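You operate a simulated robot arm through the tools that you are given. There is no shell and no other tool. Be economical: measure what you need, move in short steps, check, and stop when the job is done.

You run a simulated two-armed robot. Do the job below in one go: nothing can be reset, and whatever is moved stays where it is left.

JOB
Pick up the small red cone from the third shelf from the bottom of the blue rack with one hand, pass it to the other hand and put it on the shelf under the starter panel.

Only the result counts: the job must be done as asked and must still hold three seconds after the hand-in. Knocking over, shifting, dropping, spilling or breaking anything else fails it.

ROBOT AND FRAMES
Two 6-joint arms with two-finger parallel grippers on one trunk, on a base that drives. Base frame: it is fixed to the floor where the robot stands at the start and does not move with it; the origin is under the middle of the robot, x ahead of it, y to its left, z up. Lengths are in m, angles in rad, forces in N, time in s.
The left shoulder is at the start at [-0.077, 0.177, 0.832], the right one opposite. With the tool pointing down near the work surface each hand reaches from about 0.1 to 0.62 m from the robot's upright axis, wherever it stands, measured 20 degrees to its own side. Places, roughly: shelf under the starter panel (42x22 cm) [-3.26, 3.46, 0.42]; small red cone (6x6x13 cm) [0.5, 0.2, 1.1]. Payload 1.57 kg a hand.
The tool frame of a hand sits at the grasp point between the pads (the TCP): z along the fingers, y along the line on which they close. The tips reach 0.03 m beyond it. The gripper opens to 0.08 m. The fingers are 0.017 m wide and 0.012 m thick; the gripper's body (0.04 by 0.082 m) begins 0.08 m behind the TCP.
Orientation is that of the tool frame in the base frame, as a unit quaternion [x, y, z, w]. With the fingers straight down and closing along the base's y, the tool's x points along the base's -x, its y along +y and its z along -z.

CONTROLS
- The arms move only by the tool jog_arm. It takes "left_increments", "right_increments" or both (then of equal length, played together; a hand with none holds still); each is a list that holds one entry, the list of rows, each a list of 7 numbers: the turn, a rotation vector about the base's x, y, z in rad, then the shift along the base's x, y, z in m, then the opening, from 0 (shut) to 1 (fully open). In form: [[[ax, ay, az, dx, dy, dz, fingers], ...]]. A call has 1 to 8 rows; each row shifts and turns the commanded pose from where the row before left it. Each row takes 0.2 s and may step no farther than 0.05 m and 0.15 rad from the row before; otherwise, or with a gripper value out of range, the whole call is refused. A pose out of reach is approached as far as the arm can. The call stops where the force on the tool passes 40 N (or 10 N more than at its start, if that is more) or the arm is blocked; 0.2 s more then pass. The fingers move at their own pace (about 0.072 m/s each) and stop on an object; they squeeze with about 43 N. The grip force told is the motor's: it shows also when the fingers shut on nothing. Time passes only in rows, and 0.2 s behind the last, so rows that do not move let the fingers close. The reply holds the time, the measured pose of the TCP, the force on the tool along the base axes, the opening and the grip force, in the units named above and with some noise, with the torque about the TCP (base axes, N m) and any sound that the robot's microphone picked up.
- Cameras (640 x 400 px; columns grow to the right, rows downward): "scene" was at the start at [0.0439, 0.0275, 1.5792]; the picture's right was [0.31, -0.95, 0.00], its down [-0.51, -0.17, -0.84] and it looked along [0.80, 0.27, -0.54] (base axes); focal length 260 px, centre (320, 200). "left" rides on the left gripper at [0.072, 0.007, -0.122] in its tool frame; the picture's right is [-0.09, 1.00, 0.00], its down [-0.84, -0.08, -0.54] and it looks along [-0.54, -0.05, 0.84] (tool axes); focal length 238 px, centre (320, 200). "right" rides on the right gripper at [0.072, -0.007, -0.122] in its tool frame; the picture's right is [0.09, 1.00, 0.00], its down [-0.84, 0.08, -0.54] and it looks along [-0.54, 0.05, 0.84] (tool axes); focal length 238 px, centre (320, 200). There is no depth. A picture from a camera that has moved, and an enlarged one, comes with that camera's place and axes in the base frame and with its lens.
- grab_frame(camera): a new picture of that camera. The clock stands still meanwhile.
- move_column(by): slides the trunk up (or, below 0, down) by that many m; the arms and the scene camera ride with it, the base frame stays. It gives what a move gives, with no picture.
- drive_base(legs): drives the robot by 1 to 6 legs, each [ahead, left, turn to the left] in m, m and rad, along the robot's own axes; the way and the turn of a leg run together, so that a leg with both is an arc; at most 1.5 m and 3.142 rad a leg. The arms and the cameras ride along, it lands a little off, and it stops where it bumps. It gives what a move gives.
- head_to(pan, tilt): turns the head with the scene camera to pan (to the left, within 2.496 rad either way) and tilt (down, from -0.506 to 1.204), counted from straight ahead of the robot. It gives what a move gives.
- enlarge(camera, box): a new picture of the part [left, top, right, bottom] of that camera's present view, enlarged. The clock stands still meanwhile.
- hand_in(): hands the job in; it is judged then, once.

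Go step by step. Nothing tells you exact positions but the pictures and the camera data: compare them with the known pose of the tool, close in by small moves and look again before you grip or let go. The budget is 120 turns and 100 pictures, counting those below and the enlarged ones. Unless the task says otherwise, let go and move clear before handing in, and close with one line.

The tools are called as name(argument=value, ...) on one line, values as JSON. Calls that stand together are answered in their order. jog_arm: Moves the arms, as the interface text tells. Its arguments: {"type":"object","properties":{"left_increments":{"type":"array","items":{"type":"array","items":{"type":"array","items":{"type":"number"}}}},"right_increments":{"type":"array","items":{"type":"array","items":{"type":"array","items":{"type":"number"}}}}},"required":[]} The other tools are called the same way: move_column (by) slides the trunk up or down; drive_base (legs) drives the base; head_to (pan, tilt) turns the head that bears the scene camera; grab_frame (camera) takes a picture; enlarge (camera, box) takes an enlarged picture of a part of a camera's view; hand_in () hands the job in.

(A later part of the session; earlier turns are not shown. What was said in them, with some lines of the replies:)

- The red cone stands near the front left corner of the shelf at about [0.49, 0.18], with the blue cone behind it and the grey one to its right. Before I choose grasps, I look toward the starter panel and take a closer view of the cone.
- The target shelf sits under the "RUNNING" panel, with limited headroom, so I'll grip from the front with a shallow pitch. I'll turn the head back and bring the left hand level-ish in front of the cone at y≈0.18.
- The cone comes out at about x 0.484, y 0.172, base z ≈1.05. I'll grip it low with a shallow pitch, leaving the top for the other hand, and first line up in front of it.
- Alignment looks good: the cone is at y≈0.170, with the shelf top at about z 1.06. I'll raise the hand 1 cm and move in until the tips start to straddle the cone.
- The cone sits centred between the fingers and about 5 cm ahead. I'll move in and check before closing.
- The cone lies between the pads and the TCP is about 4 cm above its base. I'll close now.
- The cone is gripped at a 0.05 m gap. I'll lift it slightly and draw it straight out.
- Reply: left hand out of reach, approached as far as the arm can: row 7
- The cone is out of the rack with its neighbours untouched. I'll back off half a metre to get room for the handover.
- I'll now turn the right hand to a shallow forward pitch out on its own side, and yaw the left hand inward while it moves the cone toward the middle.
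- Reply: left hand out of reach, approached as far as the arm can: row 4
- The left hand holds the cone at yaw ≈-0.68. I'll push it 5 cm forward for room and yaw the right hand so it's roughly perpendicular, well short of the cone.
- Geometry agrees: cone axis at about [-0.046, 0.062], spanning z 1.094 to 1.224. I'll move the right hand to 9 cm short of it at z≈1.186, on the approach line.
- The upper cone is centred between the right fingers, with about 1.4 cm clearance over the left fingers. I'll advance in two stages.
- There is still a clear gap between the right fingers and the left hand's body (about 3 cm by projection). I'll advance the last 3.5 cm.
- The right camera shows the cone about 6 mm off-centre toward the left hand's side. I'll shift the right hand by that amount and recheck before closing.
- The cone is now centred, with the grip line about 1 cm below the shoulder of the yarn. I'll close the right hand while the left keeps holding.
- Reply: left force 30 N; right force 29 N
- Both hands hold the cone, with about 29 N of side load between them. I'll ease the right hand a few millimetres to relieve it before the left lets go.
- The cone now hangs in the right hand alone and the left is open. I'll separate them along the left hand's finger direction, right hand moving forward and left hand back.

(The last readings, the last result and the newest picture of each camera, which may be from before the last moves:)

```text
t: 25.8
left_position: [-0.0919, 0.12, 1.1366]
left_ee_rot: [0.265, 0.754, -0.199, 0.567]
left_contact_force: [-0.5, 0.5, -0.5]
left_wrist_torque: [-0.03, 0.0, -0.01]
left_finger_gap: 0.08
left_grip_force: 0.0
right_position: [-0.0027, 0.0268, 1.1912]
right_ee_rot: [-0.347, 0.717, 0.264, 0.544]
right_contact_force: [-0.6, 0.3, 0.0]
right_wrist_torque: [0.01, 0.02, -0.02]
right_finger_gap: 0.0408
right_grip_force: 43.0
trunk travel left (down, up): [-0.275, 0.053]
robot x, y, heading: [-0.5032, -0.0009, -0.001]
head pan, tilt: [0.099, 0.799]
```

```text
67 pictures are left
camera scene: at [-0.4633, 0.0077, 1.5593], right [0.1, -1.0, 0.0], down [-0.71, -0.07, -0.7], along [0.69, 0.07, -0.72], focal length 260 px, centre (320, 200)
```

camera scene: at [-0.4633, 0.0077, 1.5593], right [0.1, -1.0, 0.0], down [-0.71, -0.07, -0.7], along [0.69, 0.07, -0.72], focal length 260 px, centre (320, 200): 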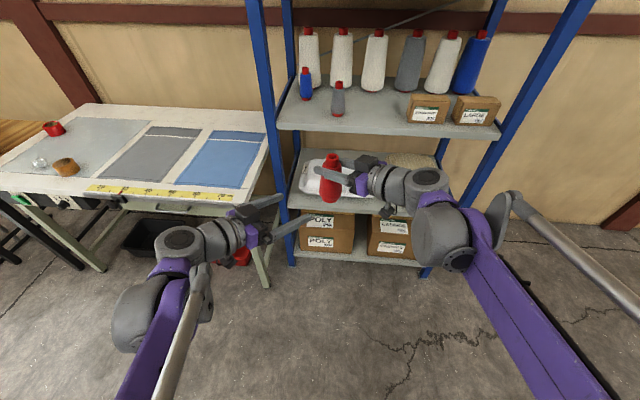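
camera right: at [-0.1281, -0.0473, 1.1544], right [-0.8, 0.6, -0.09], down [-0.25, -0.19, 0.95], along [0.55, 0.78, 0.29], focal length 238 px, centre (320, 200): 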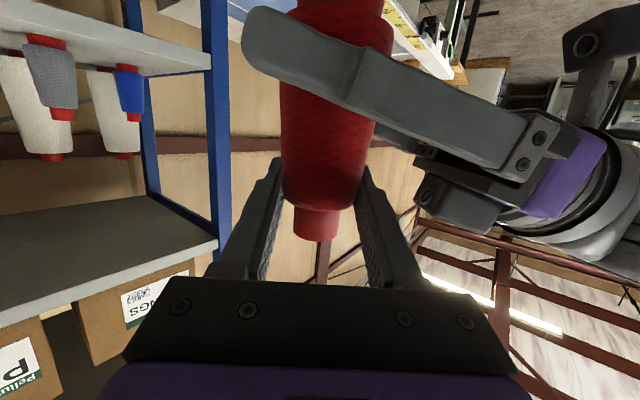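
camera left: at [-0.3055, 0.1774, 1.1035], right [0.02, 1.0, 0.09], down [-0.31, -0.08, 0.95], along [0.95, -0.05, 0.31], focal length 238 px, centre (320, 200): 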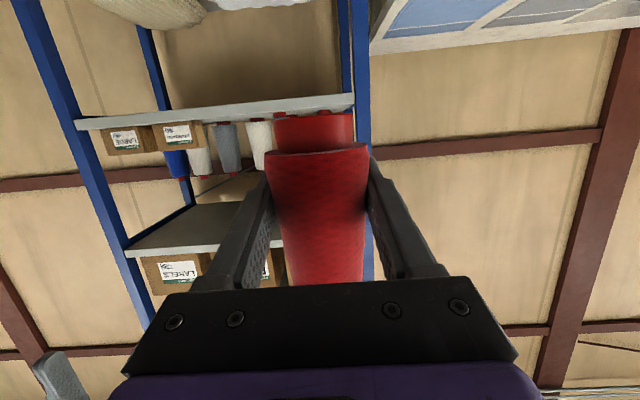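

Handover done, and the cone is in the right hand. I'll bring both arms to compact, straight-ahead poses for driving.

jog_arm(right_increments=[[[0, 0, -0.15, -0.018, -0.03, 0, 0], [0, 0, -0.15, -0.018, -0.03, 0, 0], [0, 0, -0.15, -0.018, -0.03, 0, 0], [0, 0, -0.15, -0.018, -0.03, 0, 0], [0, 0, -0.15, -0.018, -0.03, 0, 0], [0, 0, -0.15, -0.018, -0.03, 0, 0]]], left_increments=[[[0, 0, 0.113, -0.012, 0.023, 0, 1], [0, 0, 0.113, -0.012, 0.023, 0, 1], [0, 0, 0.113, -0.012, 0.023, 0, 1], [0, 0, 0.113, -0.012, 0.023, 0, 1], [0, 0, 0.113, -0.012, 0.023, 0, 1], [0, 0, 0.113, -0.012, 0.023, 0, 1]]])

grab_frame(camera="right")

head_to(pan=2.4, tilt=0.35)

grab_frame(camera="scene")

```text
t: 27.2
left_position: [-0.1677, 0.2581, 1.1371]
left_ee_rot: [-0.002, 0.799, 0.002, 0.601]
left_contact_force: [-0.1, 0.5, 0.5]
left_wrist_torque: [0.05, -0.03, 0.0]
left_finger_gap: 0.0799
left_grip_force: 0.1
right_position: [-0.1074, -0.1412, 1.1889]
right_ee_rot: [-0.019, 0.799, 0.021, 0.6]
right_contact_force: [0.7, -1.0, 0.5]
right_wrist_torque: [0.02, 0.02, 0.03]
right_finger_gap: 0.0408
right_grip_force: 42.9
right hand out of reach, approached as far as the arm can: row 6
trunk travel left (down, up): [-0.275, 0.053]
robot x, y, heading: [-0.4991, -0.0043, -0.004]
head pan, tilt: [0.099, 0.799]
```

```text
66 pictures are left
camera right: at [-0.2422, -0.1557, 1.1543], right [-0.08, 0.99, -0.08], down [-0.29, 0.05, 0.96], along [0.95, 0.1, 0.29], focal length 238 px, centre (320, 200)
```

right: 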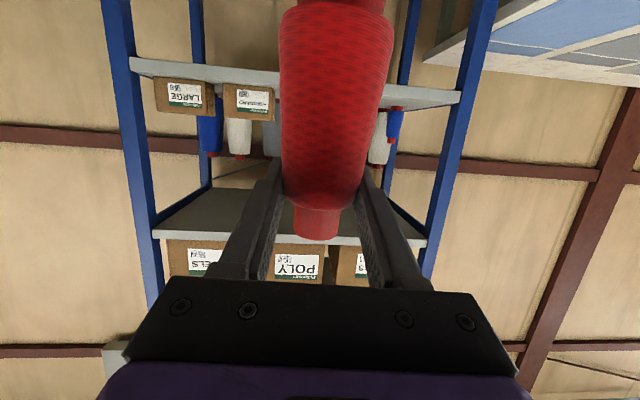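

```text
t: 29.3
left_position: [-0.1656, 0.2588, 1.1362]
left_ee_rot: [0.0, 0.799, 0.0, 0.602]
left_contact_force: [0.1, -0.2, -0.8]
left_wrist_torque: [0.0, -0.02, -0.02]
left_finger_gap: 0.0804
left_grip_force: 0.0
right_position: [-0.1059, -0.1418, 1.1884]
right_ee_rot: [-0.019, 0.8, 0.022, 0.6]
right_contact_force: [0.1, 0.3, -0.1]
right_wrist_torque: [-0.03, 0.01, -0.01]
right_finger_gap: 0.0405
right_grip_force: 43.3
trunk travel left (down, up): [-0.275, 0.053]
robot x, y, heading: [-0.5055, -0.0024, -0.006]
head pan, tilt: [2.4, 0.351]
```

```text
65 pictures are left
camera scene: at [-0.6129, 0.0623, 1.5989], right [0.68, 0.74, 0.0], down [0.25, -0.23, -0.94], along [-0.69, 0.63, -0.34], focal length 260 px, centre (320, 200)
```

scene: 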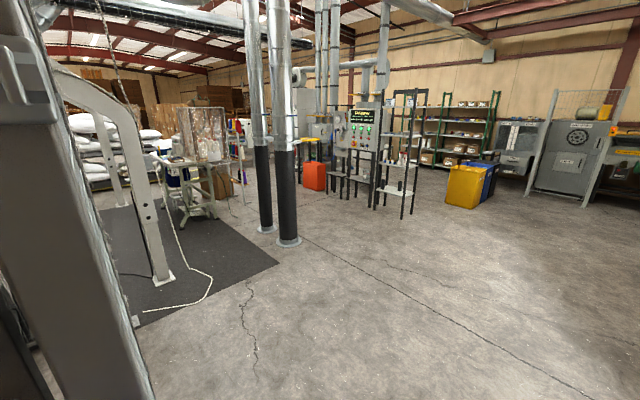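

The cone is secure. A grey post stands somewhere behind the robot, so I'll look at its foot before turning.

head_to(pan=2.49, tilt=0.9)

grab_frame(camera="scene")

```text
t: 30.3
left_position: [-0.1655, 0.2591, 1.1363]
left_ee_rot: [0.0, 0.799, 0.001, 0.601]
left_contact_force: [-0.4, -0.2, -0.5]
left_wrist_torque: [0.0, 0.03, 0.02]
left_finger_gap: 0.0802
left_grip_force: 0.0
right_position: [-0.1052, -0.1402, 1.1895]
right_ee_rot: [-0.019, 0.8, 0.022, 0.6]
right_contact_force: [0.0, -0.7, 0.2]
right_wrist_torque: [0.02, 0.01, 0.03]
right_finger_gap: 0.0405
right_grip_force: 43.1
trunk travel left (down, up): [-0.275, 0.053]
robot x, y, heading: [-0.5047, 0.0024, 0.002]
head pan, tilt: [2.491, 0.901]
```

```text
64 pictures are left
camera scene: at [-0.6044, 0.0451, 1.5514], right [0.61, 0.8, 0.0], down [0.62, -0.47, -0.62], along [-0.49, 0.38, -0.78], focal length 260 px, centre (320, 200)
```

scene: 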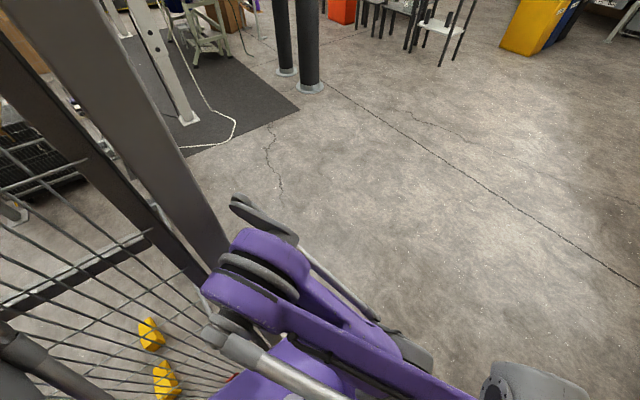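

A mesh-fronted structure stands behind the robot, with its near post at y<0.1. I'll strafe left first, then turn clear of it and look again.

drive_base(legs=[[0, 0.8, 0], [0, 0, 2.1]])

head_to(pan=0.15, tilt=0.4)

grab_frame(camera="scene")

```text
t: 42.7
left_position: [-0.9003, 0.9626, 1.1364]
left_ee_rot: [0.693, -0.397, -0.522, -0.298]
left_contact_force: [0.8, -0.3, -1.0]
left_wrist_torque: [-0.01, 0.0, 0.02]
left_finger_gap: 0.0799
left_grip_force: 0.1
right_position: [-0.5854, 1.218, 1.1895]
right_ee_rot: [0.705, -0.378, -0.529, -0.284]
right_contact_force: [0.4, 0.2, -0.2]
right_wrist_torque: [-0.01, -0.02, 0.0]
right_finger_gap: 0.0407
right_grip_force: 42.8
trunk travel left (down, up): [-0.275, 0.053]
robot x, y, heading: [-0.5072, 0.8018, 2.101]
head pan, tilt: [2.491, 0.901]
```

```text
t: 44.9
left_position: [-0.9008, 0.9628, 1.1362]
left_ee_rot: [0.694, -0.396, -0.523, -0.298]
left_contact_force: [-0.6, 0.7, -0.2]
left_wrist_torque: [0.0, 0.0, 0.0]
left_finger_gap: 0.0802
left_grip_force: 0.0
right_position: [-0.5852, 1.2175, 1.189]
right_ee_rot: [0.705, -0.378, -0.529, -0.284]
right_contact_force: [0.5, 0.0, -0.3]
right_wrist_torque: [-0.02, -0.02, 0.0]
right_finger_gap: 0.0404
right_grip_force: 43.1
trunk travel left (down, up): [-0.275, 0.053]
robot x, y, heading: [-0.507, 0.8029, 2.101]
head pan, tilt: [0.15, 0.4]
```

```text
63 pictures are left
camera scene: at [-0.5441, 0.8392, 1.5943], right [0.78, 0.63, 0.0], down [0.25, -0.3, -0.92], along [-0.58, 0.72, -0.39], focal length 260 px, centre (320, 200)
```

scene: 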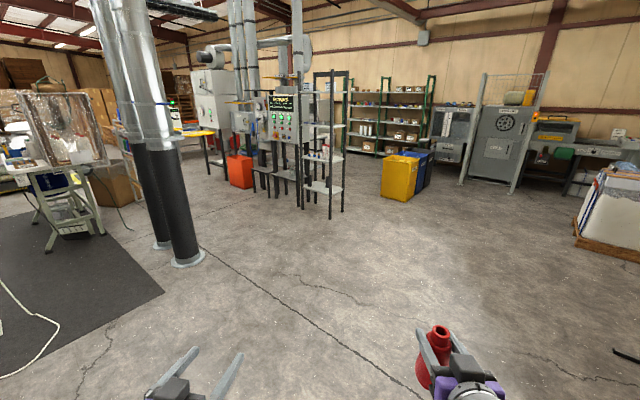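

The floor ahead is open, with the pipes at about (-2.95, 1.7). I'll drive to about (-2.3, 2.2) and face the panel side (+y).

drive_base(legs=[[1.055, 0.418, 0], [1.055, 0.418, 0], [0, 0, -0.53]])

head_to(pan=0.65, tilt=0.5)

grab_frame(camera="scene")

```text
t: 57.5
left_position: [-2.5436, 2.5185, 1.1363]
left_ee_rot: [-0.565, 0.565, 0.425, 0.425]
left_contact_force: [-0.4, 0.0, -0.5]
left_wrist_torque: [0.0, 0.01, -0.02]
left_finger_gap: 0.0797
left_grip_force: 0.1
right_position: [-2.1428, 2.5776, 1.1886]
right_ee_rot: [0.58, -0.551, -0.435, -0.413]
right_contact_force: [0.1, 0.0, 0.0]
right_wrist_torque: [-0.03, -0.03, -0.05]
right_finger_gap: 0.0405
right_grip_force: 42.6
trunk travel left (down, up): [-0.275, 0.053]
robot x, y, heading: [-2.2806, 2.1803, 1.567]
head pan, tilt: [0.15, 0.4]
```

```text
t: 58.4
left_position: [-2.5431, 2.5187, 1.1358]
left_ee_rot: [-0.565, 0.566, 0.424, 0.425]
left_contact_force: [0.5, 0.4, 1.1]
left_wrist_torque: [-0.01, 0.02, 0.0]
left_finger_gap: 0.08
left_grip_force: 0.0
right_position: [-2.1417, 2.5777, 1.1885]
right_ee_rot: [0.58, -0.551, -0.436, -0.413]
right_contact_force: [0.8, -0.3, 0.0]
right_wrist_torque: [-0.03, 0.0, -0.04]
right_finger_gap: 0.0406
right_grip_force: 42.9
trunk travel left (down, up): [-0.275, 0.053]
robot x, y, heading: [-2.2837, 2.1792, 1.569]
head pan, tilt: [0.649, 0.499]
```

```text
62 pictures are left
camera scene: at [-2.3395, 2.2111, 1.5852], right [0.8, 0.6, 0.0], down [0.29, -0.38, -0.88], along [-0.53, 0.7, -0.48], focal length 260 px, centre (320, 200)
```

scene: 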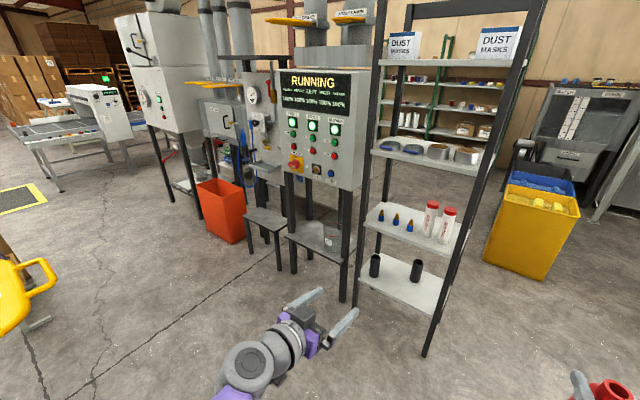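

enlarge(camera="scene", box=[230, 150, 390, 310])

```text
2.50 times, centred on (310, 230) of scene
camera zoom: at [-2.3395, 2.2111, 1.5852], right [0.8, 0.6, 0.0], down [0.29, -0.38, -0.88], along [-0.53, 0.7, -0.48], focal length 651 px, centre (345, 125)
```

zoom: 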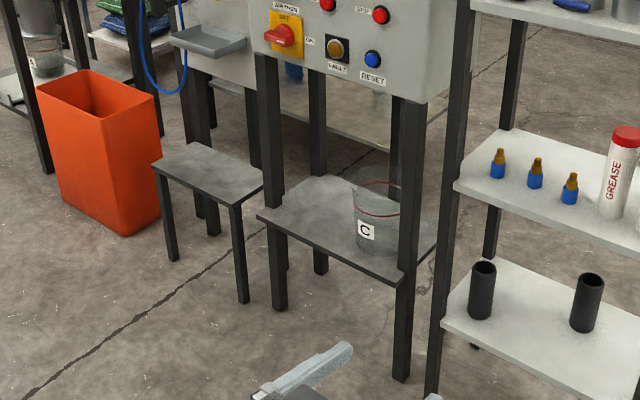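

The shelf spans about x -3.47 to -3.05, y 3.35 to 3.57, with bucket C on its right half, so the free spot is near (-3.35, 3.42). Before strafing left I'll check what stands there.

head_to(pan=1.4, tilt=0.6)

grab_frame(camera="scene")

```text
t: 59.5
left_position: [-2.5436, 2.5179, 1.1358]
left_ee_rot: [-0.565, 0.565, 0.425, 0.425]
left_contact_force: [-0.5, -0.3, 0.0]
left_wrist_torque: [0.0, 0.0, 0.02]
left_finger_gap: 0.08
left_grip_force: 0.0
right_position: [-2.1425, 2.5793, 1.1889]
right_ee_rot: [0.581, -0.55, -0.436, -0.413]
right_contact_force: [-0.3, -0.2, 0.2]
right_wrist_torque: [0.0, 0.01, -0.01]
right_finger_gap: 0.0405
right_grip_force: 43.0
trunk travel left (down, up): [-0.275, 0.053]
robot x, y, heading: [-2.2826, 2.1857, 1.57]
head pan, tilt: [1.4, 0.6]
```

```text
60 pictures are left
camera scene: at [-2.3717, 2.1537, 1.5761], right [0.17, 0.98, 0.0], down [0.56, -0.1, -0.83], along [-0.81, 0.14, -0.56], focal length 260 px, centre (320, 200)
```

scene: 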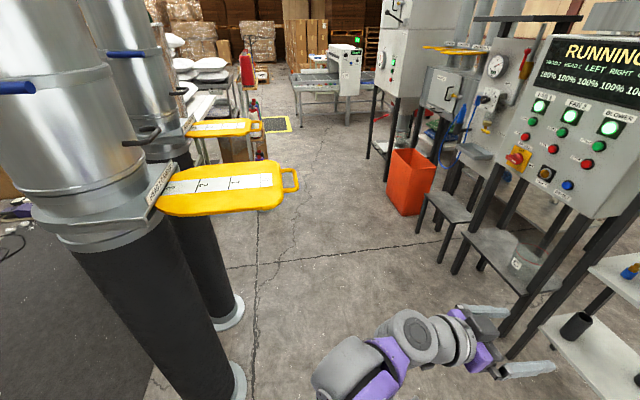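

Yellow gate paddles stick out from the pipes to about y 2.2 at z≈1.2, so I'll traverse along y≈2.7. Forward first, then left to stand in front of the panel.

drive_base(legs=[[0.515, 0, 0], [0, 0.55, 0], [0, 0.5, 0]])

head_to(pan=-0.05, tilt=0.75)

grab_frame(camera="scene")

```text
t: 71.9
left_position: [-3.5953, 3.0307, 1.1355]
left_ee_rot: [0.565, -0.564, -0.426, -0.425]
left_contact_force: [-1.0, 0.0, -0.1]
left_wrist_torque: [0.02, -0.01, 0.04]
left_finger_gap: 0.0802
left_grip_force: 0.0
right_position: [-3.1943, 3.0919, 1.1899]
right_ee_rot: [0.581, -0.55, -0.436, -0.412]
right_contact_force: [0.9, 0.5, 0.4]
right_wrist_torque: [0.02, -0.04, 0.01]
right_finger_gap: 0.0405
right_grip_force: 43.2
trunk travel left (down, up): [-0.275, 0.053]
robot x, y, heading: [-3.3318, 2.6942, 1.567]
head pan, tilt: [1.4, 0.6]
```

```text
t: 73.5
left_position: [-3.594, 3.0305, 1.1363]
left_ee_rot: [-0.565, 0.565, 0.425, 0.425]
left_contact_force: [0.1, 0.9, -0.7]
left_wrist_torque: [-0.03, 0.02, -0.02]
left_finger_gap: 0.08
left_grip_force: 0.0
right_position: [-3.1937, 3.0907, 1.1893]
right_ee_rot: [0.581, -0.55, -0.436, -0.413]
right_contact_force: [-0.4, 0.2, 0.5]
right_wrist_torque: [0.01, 0.03, 0.02]
right_finger_gap: 0.0406
right_grip_force: 42.8
trunk travel left (down, up): [-0.275, 0.053]
robot x, y, heading: [-3.3375, 2.6921, 1.573]
head pan, tilt: [-0.051, 0.75]
```

```text
59 pictures are left
camera scene: at [-3.3314, 2.7345, 1.5633], right [1.0, -0.05, 0.0], down [-0.03, -0.68, -0.73], along [0.04, 0.73, -0.68], focal length 260 px, centre (320, 200)
```

scene: 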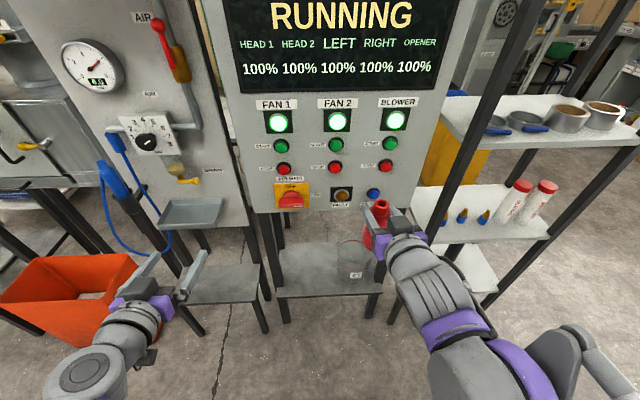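

I'm in front of the panel with the shelf and bucket visible below. I'll lower the trunk now; the hands are well clear of the panel.

move_column(by=-0.26)

grab_frame(camera="scene")

grab_frame(camera="left")

```text
t: 76.2
left_position: [-3.594, 3.0308, 0.877]
left_ee_rot: [0.566, -0.564, -0.426, -0.424]
left_contact_force: [0.0, 0.6, 0.3]
left_wrist_torque: [-0.01, 0.01, 0.02]
left_finger_gap: 0.0798
left_grip_force: 0.0
right_position: [-3.1949, 3.0919, 0.9305]
right_ee_rot: [0.581, -0.549, -0.436, -0.413]
right_contact_force: [-0.3, -0.4, -0.6]
right_wrist_torque: [0.0, -0.03, 0.02]
right_finger_gap: 0.0405
right_grip_force: 43.5
trunk travel left (down, up): [-0.015, 0.313]
robot x, y, heading: [-3.3356, 2.6868, 1.567]
head pan, tilt: [-0.051, 0.75]
```

```text
58 pictures are left
camera scene: at [-3.3313, 2.7835, 1.2959], right [1.0, -0.05, 0.0], down [-0.03, -0.68, -0.73], along [0.04, 0.73, -0.68], focal length 260 px, centre (320, 200)
```

scene: 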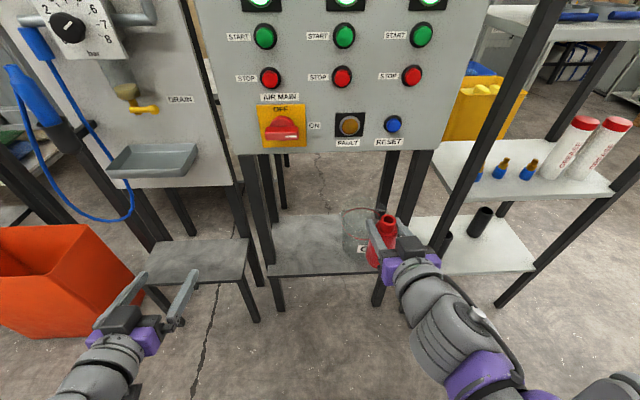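

```text
57 pictures are left
camera left: at [-3.6014, 2.8934, 0.8419], right [-1.0, 0.02, 0.09], down [0.08, -0.29, 0.95], along [0.05, 0.96, 0.29], focal length 238 px, centre (320, 200)
```

left: 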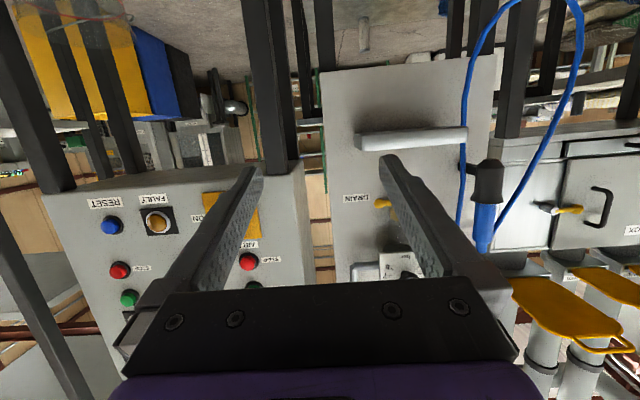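

The shelf's free left part lies between its left leg (x≈-3.46) and the bucket (x≈-3.20), so I aim for x≈-3.335. I'll lower the right hand in front of the shelf and shift it to that line.

jog_arm(right_increments=[[[0, 0, -0.0067, -0.0175, 0, -0.041, 0], [0, 0, -0.0067, -0.0175, 0, -0.041, 0], [0, 0, -0.0067, -0.0175, 0, -0.041, 0], [0, 0, -0.0067, -0.0175, 0, -0.041, 0], [0, 0, -0.0067, -0.0175, 0, -0.041, 0], [0, 0, -0.0067, -0.0175, 0, -0.041, 0], [0, 0, -0.0067, -0.0175, 0, -0.041, 0], [0, 0, -0.0067, -0.0175, 0, -0.041, 0]]])

grab_frame(camera="scene")

grab_frame(camera="right")

```text
t: 78.0
left_position: [-3.5947, 3.0312, 0.8761]
left_ee_rot: [0.566, -0.565, -0.426, -0.424]
left_contact_force: [-0.2, 0.2, -0.2]
left_wrist_torque: [-0.01, 0.0, 0.0]
left_finger_gap: 0.0802
left_grip_force: 0.0
right_position: [-3.3355, 3.0969, 0.6094]
right_ee_rot: [0.566, -0.566, -0.424, -0.424]
right_contact_force: [1.0, -0.1, -0.2]
right_wrist_torque: [-0.04, -0.02, -0.01]
right_finger_gap: 0.0404
right_grip_force: 42.4
right hand out of reach, approached as far as the arm can: row 8
trunk travel left (down, up): [-0.015, 0.313]
robot x, y, heading: [-3.3322, 2.6977, 1.569]
head pan, tilt: [-0.051, 0.75]
```

```text
56 pictures are left
camera scene: at [-3.3316, 2.7837, 1.2959], right [1.0, -0.05, 0.0], down [-0.03, -0.68, -0.73], along [0.04, 0.73, -0.68], focal length 260 px, centre (320, 200)
```

scene: 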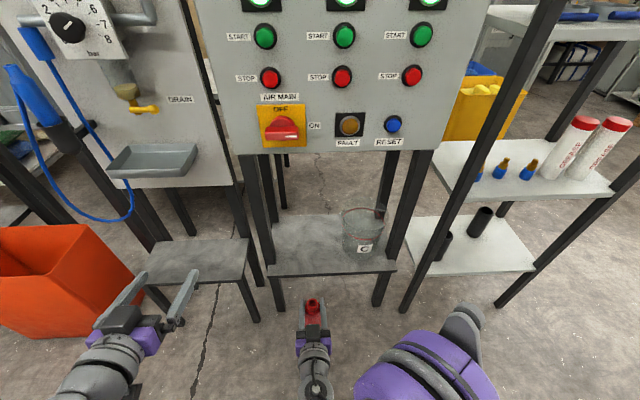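

```text
55 pictures are left
camera right: at [-3.3283, 2.959, 0.5752], right [-1.0, -0.03, -0.09], down [-0.08, -0.28, 0.96], along [-0.05, 0.96, 0.28], focal length 238 px, centre (320, 200)
```

right: 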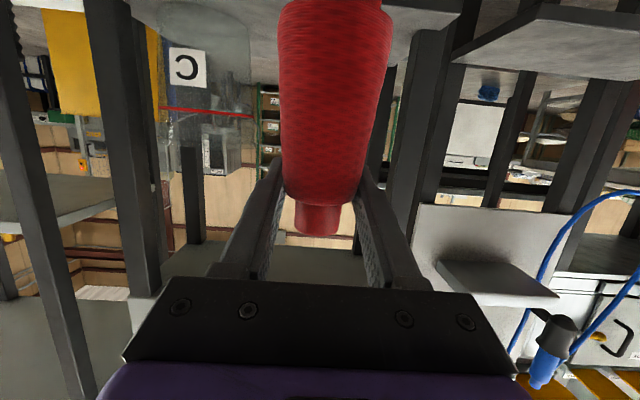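

The cone is lined up with the free part of the shelf and bucket C is well to the right. I'll drive 0.13 m forward; the left hand and cone stay short of everything at their heights.

drive_base(legs=[[0.13, 0, 0]])

head_to(pan=0.0, tilt=0.95)

grab_frame(camera="scene")

grab_frame(camera="right")

```text
t: 79.3
left_position: [-3.5947, 3.1601, 0.8771]
left_ee_rot: [0.566, -0.565, -0.425, -0.424]
left_contact_force: [0.7, 0.3, -0.3]
left_wrist_torque: [0.02, -0.02, 0.02]
left_finger_gap: 0.0804
left_grip_force: 0.0
right_position: [-3.3354, 3.2269, 0.6101]
right_ee_rot: [0.567, -0.565, -0.424, -0.423]
right_contact_force: [-0.2, 0.0, -0.8]
right_wrist_torque: [-0.01, -0.01, 0.0]
right_finger_gap: 0.0403
right_grip_force: 43.2
trunk travel left (down, up): [-0.015, 0.313]
robot x, y, heading: [-3.3327, 2.8253, 1.564]
head pan, tilt: [-0.051, 0.75]
```

```text
t: 80.0
left_position: [-3.5944, 3.1598, 0.8758]
left_ee_rot: [0.566, -0.565, -0.426, -0.424]
left_contact_force: [0.3, 0.1, -0.6]
left_wrist_torque: [0.0, 0.0, -0.01]
left_finger_gap: 0.08
left_grip_force: 0.0
right_position: [-3.335, 3.2257, 0.6109]
right_ee_rot: [0.566, -0.566, -0.424, -0.424]
right_contact_force: [0.2, -0.1, -0.8]
right_wrist_torque: [-0.01, 0.03, 0.01]
right_finger_gap: 0.0401
right_grip_force: 43.0
trunk travel left (down, up): [-0.015, 0.313]
robot x, y, heading: [-3.3353, 2.8247, 1.573]
head pan, tilt: [0.0, 0.949]
```

```text
54 pictures are left
camera scene: at [-3.3355, 2.9023, 1.2804], right [1.0, 0.0, 0.0], down [0.0, -0.81, -0.58], along [0.0, 0.58, -0.81], focal length 260 px, centre (320, 200)
```

scene: 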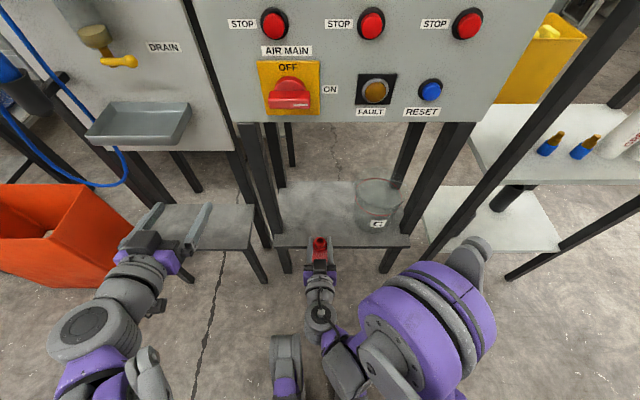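

```text
53 pictures are left
camera right: at [-3.328, 3.088, 0.5756], right [-1.0, -0.03, -0.09], down [-0.08, -0.28, 0.96], along [-0.05, 0.96, 0.28], focal length 238 px, centre (320, 200)
```

right: 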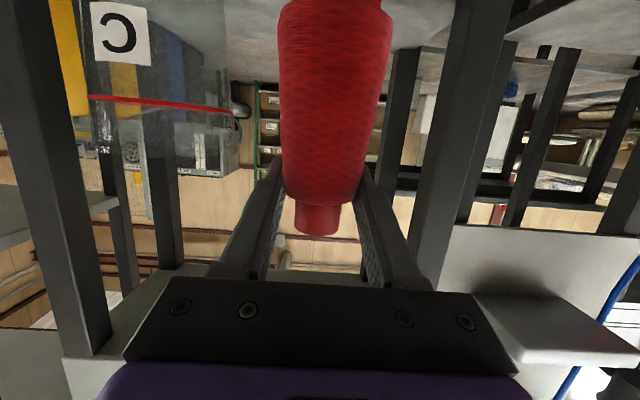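

Shelf front edge computes to y≈3.355, and the free gap spans x -3.47 to -3.19, so the current line x=-3.335 is right. I'll move the cone in over the shelf at height.

jog_arm(right_increments=[[[0, 0, 0, 0, 0.04, 0, 0], [0, 0, 0, 0, 0.04, 0, 0], [0, 0, 0, 0, 0.04, 0, 0], [0, 0, 0, 0, 0.04, 0, 0], [0, 0, 0, 0, 0.045, 0, 0]]])

grab_frame(camera="scene")

grab_frame(camera="right")

```text
t: 81.2
left_position: [-3.5931, 3.1593, 0.8754]
left_ee_rot: [0.565, -0.564, -0.426, -0.425]
left_contact_force: [0.5, 0.4, -0.1]
left_wrist_torque: [-0.01, 0.0, 0.03]
left_finger_gap: 0.0802
left_grip_force: 0.1
right_position: [-3.3357, 3.4322, 0.6098]
right_ee_rot: [0.567, -0.566, -0.424, -0.423]
right_contact_force: [-0.1, 0.1, -0.7]
right_wrist_torque: [-0.03, 0.01, 0.0]
right_finger_gap: 0.0404
right_grip_force: 42.8
trunk travel left (down, up): [-0.015, 0.313]
robot x, y, heading: [-3.332, 2.8233, 1.571]
head pan, tilt: [0.0, 0.949]
```

```text
52 pictures are left
camera scene: at [-3.3355, 2.9026, 1.2803], right [1.0, 0.0, 0.0], down [0.0, -0.81, -0.58], along [0.0, 0.58, -0.81], focal length 260 px, centre (320, 200)
```

scene: 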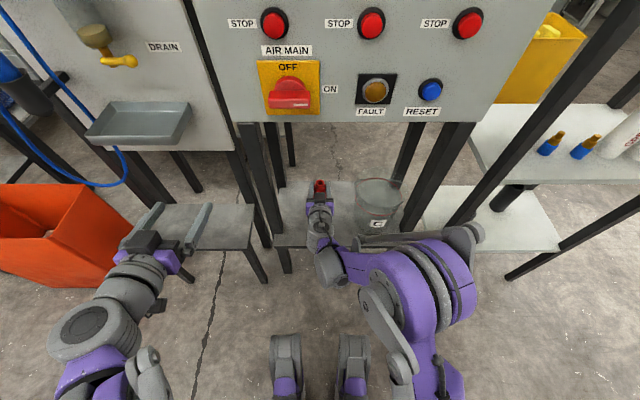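

```text
51 pictures are left
camera right: at [-3.3282, 3.2941, 0.5757], right [-1.0, -0.03, -0.09], down [-0.08, -0.28, 0.96], along [-0.05, 0.96, 0.28], focal length 238 px, centre (320, 200)
```

right: 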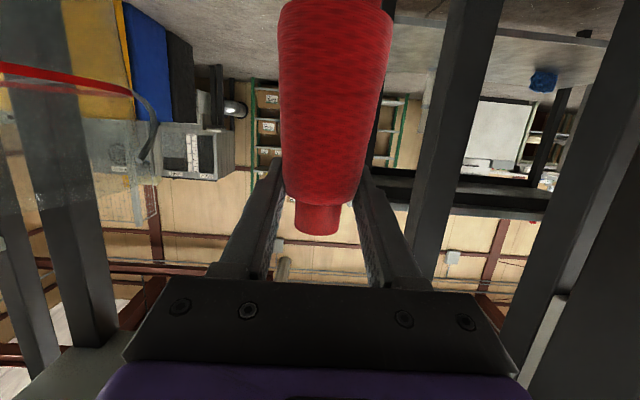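

The cone is over the shelf, clear of bucket and legs. I'll lower to about 2 cm above the surface and look.

jog_arm(right_increments=[[[0, 0, 0, 0, 0, -0.025, 0], [0, 0, 0, 0, 0, -0.025, 0], [0, 0, 0, 0, 0, -0.025, 0]]])

grab_frame(camera="right")

enlarge(camera="scene", box=[240, 130, 500, 300])

grab_frame(camera="left")

```text
t: 82.0
left_position: [-3.5951, 3.1599, 0.8763]
left_ee_rot: [0.565, -0.564, -0.426, -0.425]
left_contact_force: [0.3, 0.1, 0.1]
left_wrist_torque: [0.0, 0.0, -0.01]
left_finger_gap: 0.0801
left_grip_force: 0.1
right_position: [-3.3354, 3.4304, 0.5345]
right_ee_rot: [0.566, -0.566, -0.424, -0.424]
right_contact_force: [-1.0, 0.3, 0.1]
right_wrist_torque: [0.0, 0.02, -0.03]
right_finger_gap: 0.0399
right_grip_force: 42.9
trunk travel left (down, up): [-0.015, 0.313]
robot x, y, heading: [-3.3392, 2.8184, 1.573]
head pan, tilt: [0.0, 0.949]
```

```text
50 pictures are left
camera right: at [-3.3282, 3.2933, 0.5], right [-1.0, -0.03, -0.09], down [-0.08, -0.28, 0.96], along [-0.05, 0.96, 0.28], focal length 238 px, centre (320, 200)
```

right: 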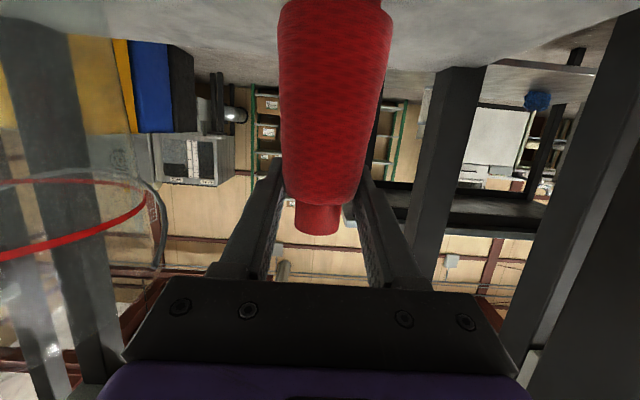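

```text
2.35 times, centred on (370, 215) of scene
camera zoom: at [-3.3355, 2.9025, 1.2804], right [1.0, 0.0, 0.0], down [0.0, -0.81, -0.58], along [0.0, 0.58, -0.81], focal length 612 px, centre (202, 165)
```

zoom: 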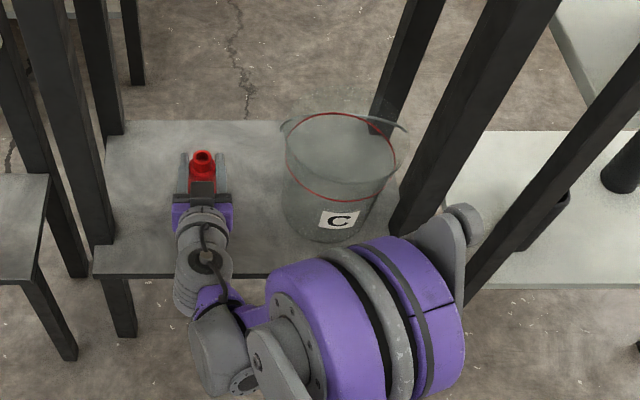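

```text
48 pictures are left
camera left: at [-3.6012, 3.0225, 0.8417], right [-1.0, 0.02, 0.09], down [0.08, -0.29, 0.95], along [0.05, 0.96, 0.28], focal length 238 px, centre (320, 200)
```

left: 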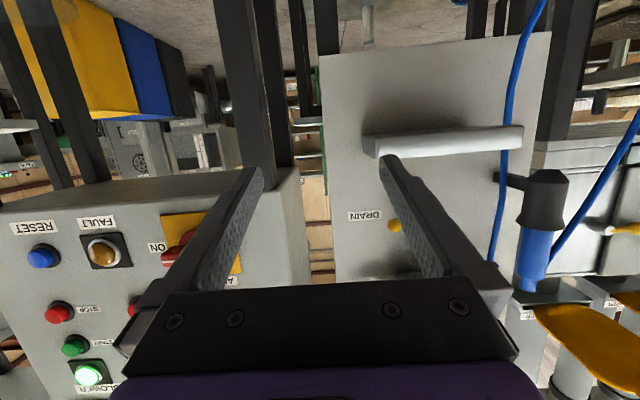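

The cone hovers about 2 cm over the free left half. I'll lower in small steps, watching the force for touchdown.

jog_arm(right_increments=[[[0, 0, 0, 0, 0, -0.004, 0], [0, 0, 0, 0, 0, -0.004, 0], [0, 0, 0, 0, 0, -0.003, 0]]])

jog_arm(right_increments=[[[0, 0, 0, 0, 0, -0.002, 0], [0, 0, 0, 0, 0, -0.002, 0]]])

```text
t: 82.8
left_position: [-3.594, 3.1587, 0.8755]
left_ee_rot: [0.566, -0.565, -0.425, -0.424]
left_contact_force: [-0.1, 0.1, 0.4]
left_wrist_torque: [-0.01, -0.01, -0.01]
left_finger_gap: 0.0801
left_grip_force: 0.0
right_position: [-3.3356, 3.4299, 0.5233]
right_ee_rot: [0.567, -0.565, -0.424, -0.424]
right_contact_force: [0.7, -0.6, -0.5]
right_wrist_torque: [-0.02, 0.0, -0.02]
right_finger_gap: 0.0403
right_grip_force: 43.2
trunk travel left (down, up): [-0.015, 0.313]
robot x, y, heading: [-3.3329, 2.8259, 1.565]
head pan, tilt: [0.0, 0.949]
```

```text
t: 83.4
left_position: [-3.5937, 3.1573, 0.877]
left_ee_rot: [0.565, -0.565, -0.425, -0.425]
left_contact_force: [-0.3, 0.2, -0.2]
left_wrist_torque: [-0.02, 0.0, 0.0]
left_finger_gap: 0.08
left_grip_force: 0.1
right_position: [-3.3356, 3.431, 0.5215]
right_ee_rot: [0.566, -0.564, -0.425, -0.424]
right_contact_force: [0.8, 1.9, 16.8]
right_wrist_torque: [0.61, -0.05, 0.01]
right_finger_gap: 0.0403
right_grip_force: 43.4
trunk travel left (down, up): [-0.015, 0.313]
robot x, y, heading: [-3.3315, 2.8233, 1.569]
head pan, tilt: [0.0, 0.949]
```

Touchdown (≈17 N), with the torque suggesting the far base edge touched first, so the cone leans a degree or two. I'll correct the pitch slightly and check.

jog_arm(right_increments=[[[0.02, 0, 0, 0, 0, 0, 0], [0, 0, 0, 0, 0, 0, 0]]])

grab_frame(camera="right")

```text
t: 84.0
left_position: [-3.5949, 3.1588, 0.8768]
left_ee_rot: [0.565, -0.565, -0.426, -0.425]
left_contact_force: [-0.6, -0.4, 0.7]
left_wrist_torque: [0.03, -0.01, -0.02]
left_finger_gap: 0.08
left_grip_force: 0.0
right_position: [-3.3353, 3.43, 0.5204]
right_ee_rot: [0.562, -0.561, -0.43, -0.43]
right_contact_force: [1.6, -7.7, 19.3]
right_wrist_torque: [-1.01, -0.3, -0.06]
right_finger_gap: 0.0402
right_grip_force: 43.3
trunk travel left (down, up): [-0.015, 0.313]
robot x, y, heading: [-3.3361, 2.82, 1.576]
head pan, tilt: [0.0, 0.949]
```

```text
47 pictures are left
camera right: at [-3.3282, 3.2928, 0.4833], right [-1.0, -0.03, -0.09], down [-0.08, -0.31, 0.95], along [-0.05, 0.95, 0.3], focal length 238 px, centre (320, 200)
```

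right: 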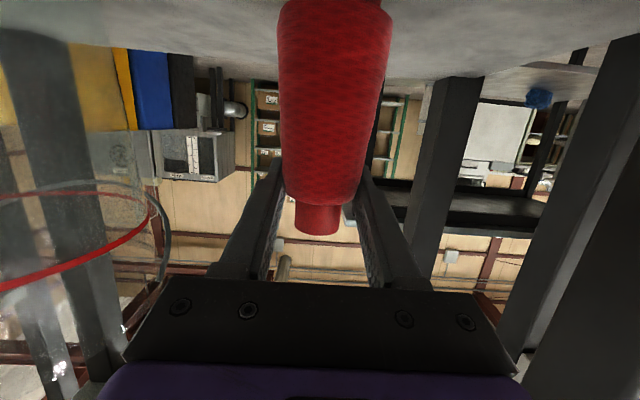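

The torque reversed, so that was slightly too much. I'll take back about half and ease up 1 mm.

jog_arm(right_increments=[[[-0.011, 0, 0, 0, 0, 0.0015, 0], [0, 0, 0, 0, 0, 0, 0]]])

```text
t: 84.6
left_position: [-3.5938, 3.1598, 0.8755]
left_ee_rot: [0.565, -0.564, -0.426, -0.425]
left_contact_force: [-0.7, -0.4, -0.2]
left_wrist_torque: [-0.02, 0.0, -0.01]
left_finger_gap: 0.08
left_grip_force: 0.0
right_position: [-3.3368, 3.4304, 0.5211]
right_ee_rot: [-0.564, 0.564, 0.426, 0.427]
right_contact_force: [-0.2, 1.7, 0.5]
right_wrist_torque: [0.14, -0.02, 0.01]
right_finger_gap: 0.0402
right_grip_force: 43.2
trunk travel left (down, up): [-0.015, 0.313]
robot x, y, heading: [-3.3369, 2.8196, 1.57]
head pan, tilt: [0.0, 0.949]
```

The load is nearly gone, so the cone stands flat. I'll open gently.

jog_arm(right_increments=[[[0, 0, 0, 0, 0, 0, 0.55], [0, 0, 0, 0, 0, 0, 0.65], [0, 0, 0, 0, 0, 0, 0.8], [0, 0, 0, 0, 0, 0, 0.95], [0, 0, 0, 0, 0, 0, 0.95]]])

grab_frame(camera="right")

```text
t: 85.8
left_position: [-3.5934, 3.1602, 0.8766]
left_ee_rot: [0.566, -0.564, -0.426, -0.424]
left_contact_force: [-0.7, 0.4, 0.3]
left_wrist_torque: [-0.02, 0.0, -0.02]
left_finger_gap: 0.08
left_grip_force: 0.1
right_position: [-3.3355, 3.4311, 0.5219]
right_ee_rot: [0.564, -0.564, -0.427, -0.427]
right_contact_force: [0.2, -0.5, -0.2]
right_wrist_torque: [0.0, 0.03, 0.0]
right_finger_gap: 0.0762
right_grip_force: 0.0
trunk travel left (down, up): [-0.015, 0.313]
robot x, y, heading: [-3.3373, 2.8225, 1.573]
head pan, tilt: [0.0, 0.949]
```

```text
46 pictures are left
camera right: at [-3.3282, 3.2931, 0.4856], right [-1.0, -0.03, -0.09], down [-0.08, -0.29, 0.95], along [-0.05, 0.96, 0.29], focal length 238 px, centre (320, 200)
```

right: 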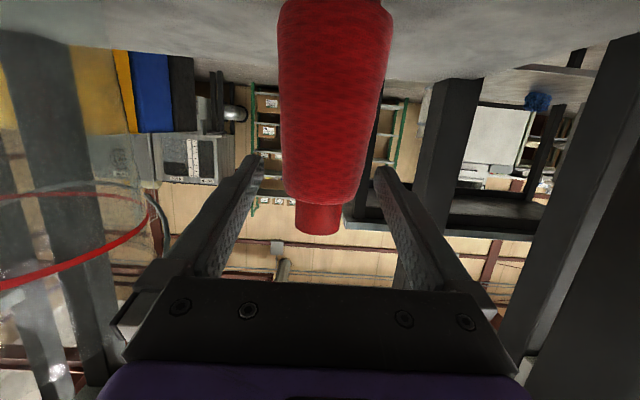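

The cone stands free between the open fingers. I'll withdraw straight back.

jog_arm(right_increments=[[[0, 0, 0, 0, -0.02, 0, 1], [0, 0, 0, 0, -0.03, 0, 1], [0, 0, 0, 0, -0.035, 0, 1], [0, 0, 0, 0, -0.04, 0, 1], [0, 0, 0, 0, -0.04, 0.02, 1], [0, 0, 0, 0, -0.03, 0.03, 1]]])

grab_frame(camera="right")

enlarge(camera="scene", box=[240, 130, 500, 300])

```text
t: 87.2
left_position: [-3.5946, 3.159, 0.8752]
left_ee_rot: [0.565, -0.565, -0.425, -0.425]
left_contact_force: [-0.7, -0.4, -0.9]
left_wrist_torque: [-0.01, -0.01, 0.03]
left_finger_gap: 0.0801
left_grip_force: 0.1
right_position: [-3.3429, 3.2547, 0.59]
right_ee_rot: [0.564, -0.564, -0.427, -0.427]
right_contact_force: [1.2, 0.0, 0.5]
right_wrist_torque: [-0.03, 0.03, -0.01]
right_finger_gap: 0.08
right_grip_force: 0.0
right hand out of reach, approached as far as the arm can: row 4, 5
trunk travel left (down, up): [-0.015, 0.313]
robot x, y, heading: [-3.3366, 2.8212, 1.57]
head pan, tilt: [0.0, 0.949]
```

```text
45 pictures are left
camera right: at [-3.3356, 3.1181, 0.5537], right [-1.0, -0.03, -0.09], down [-0.08, -0.29, 0.95], along [-0.05, 0.96, 0.29], focal length 238 px, centre (320, 200)
```

right: 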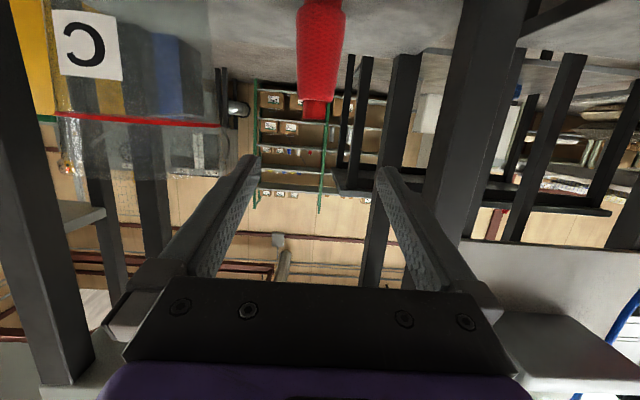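

```text
2.35 times, centred on (370, 215) of scene
camera zoom: at [-3.3353, 2.9017, 1.2804], right [1.0, 0.0, 0.0], down [0.0, -0.81, -0.58], along [0.0, 0.58, -0.81], focal length 612 px, centre (202, 165)
```

zoom: 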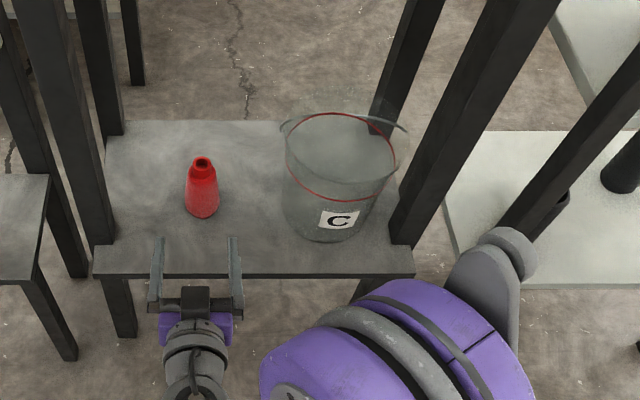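

The red cone stands upright on the shelf under the starter panel. Both hands are clear of it and nothing else has moved, so I'm handing in.

hand_in()

```text
The job is handed in.
```

The red cone was picked from the rack with the left hand, passed to the right hand, and now stands upright on the shelf under the starter panel.
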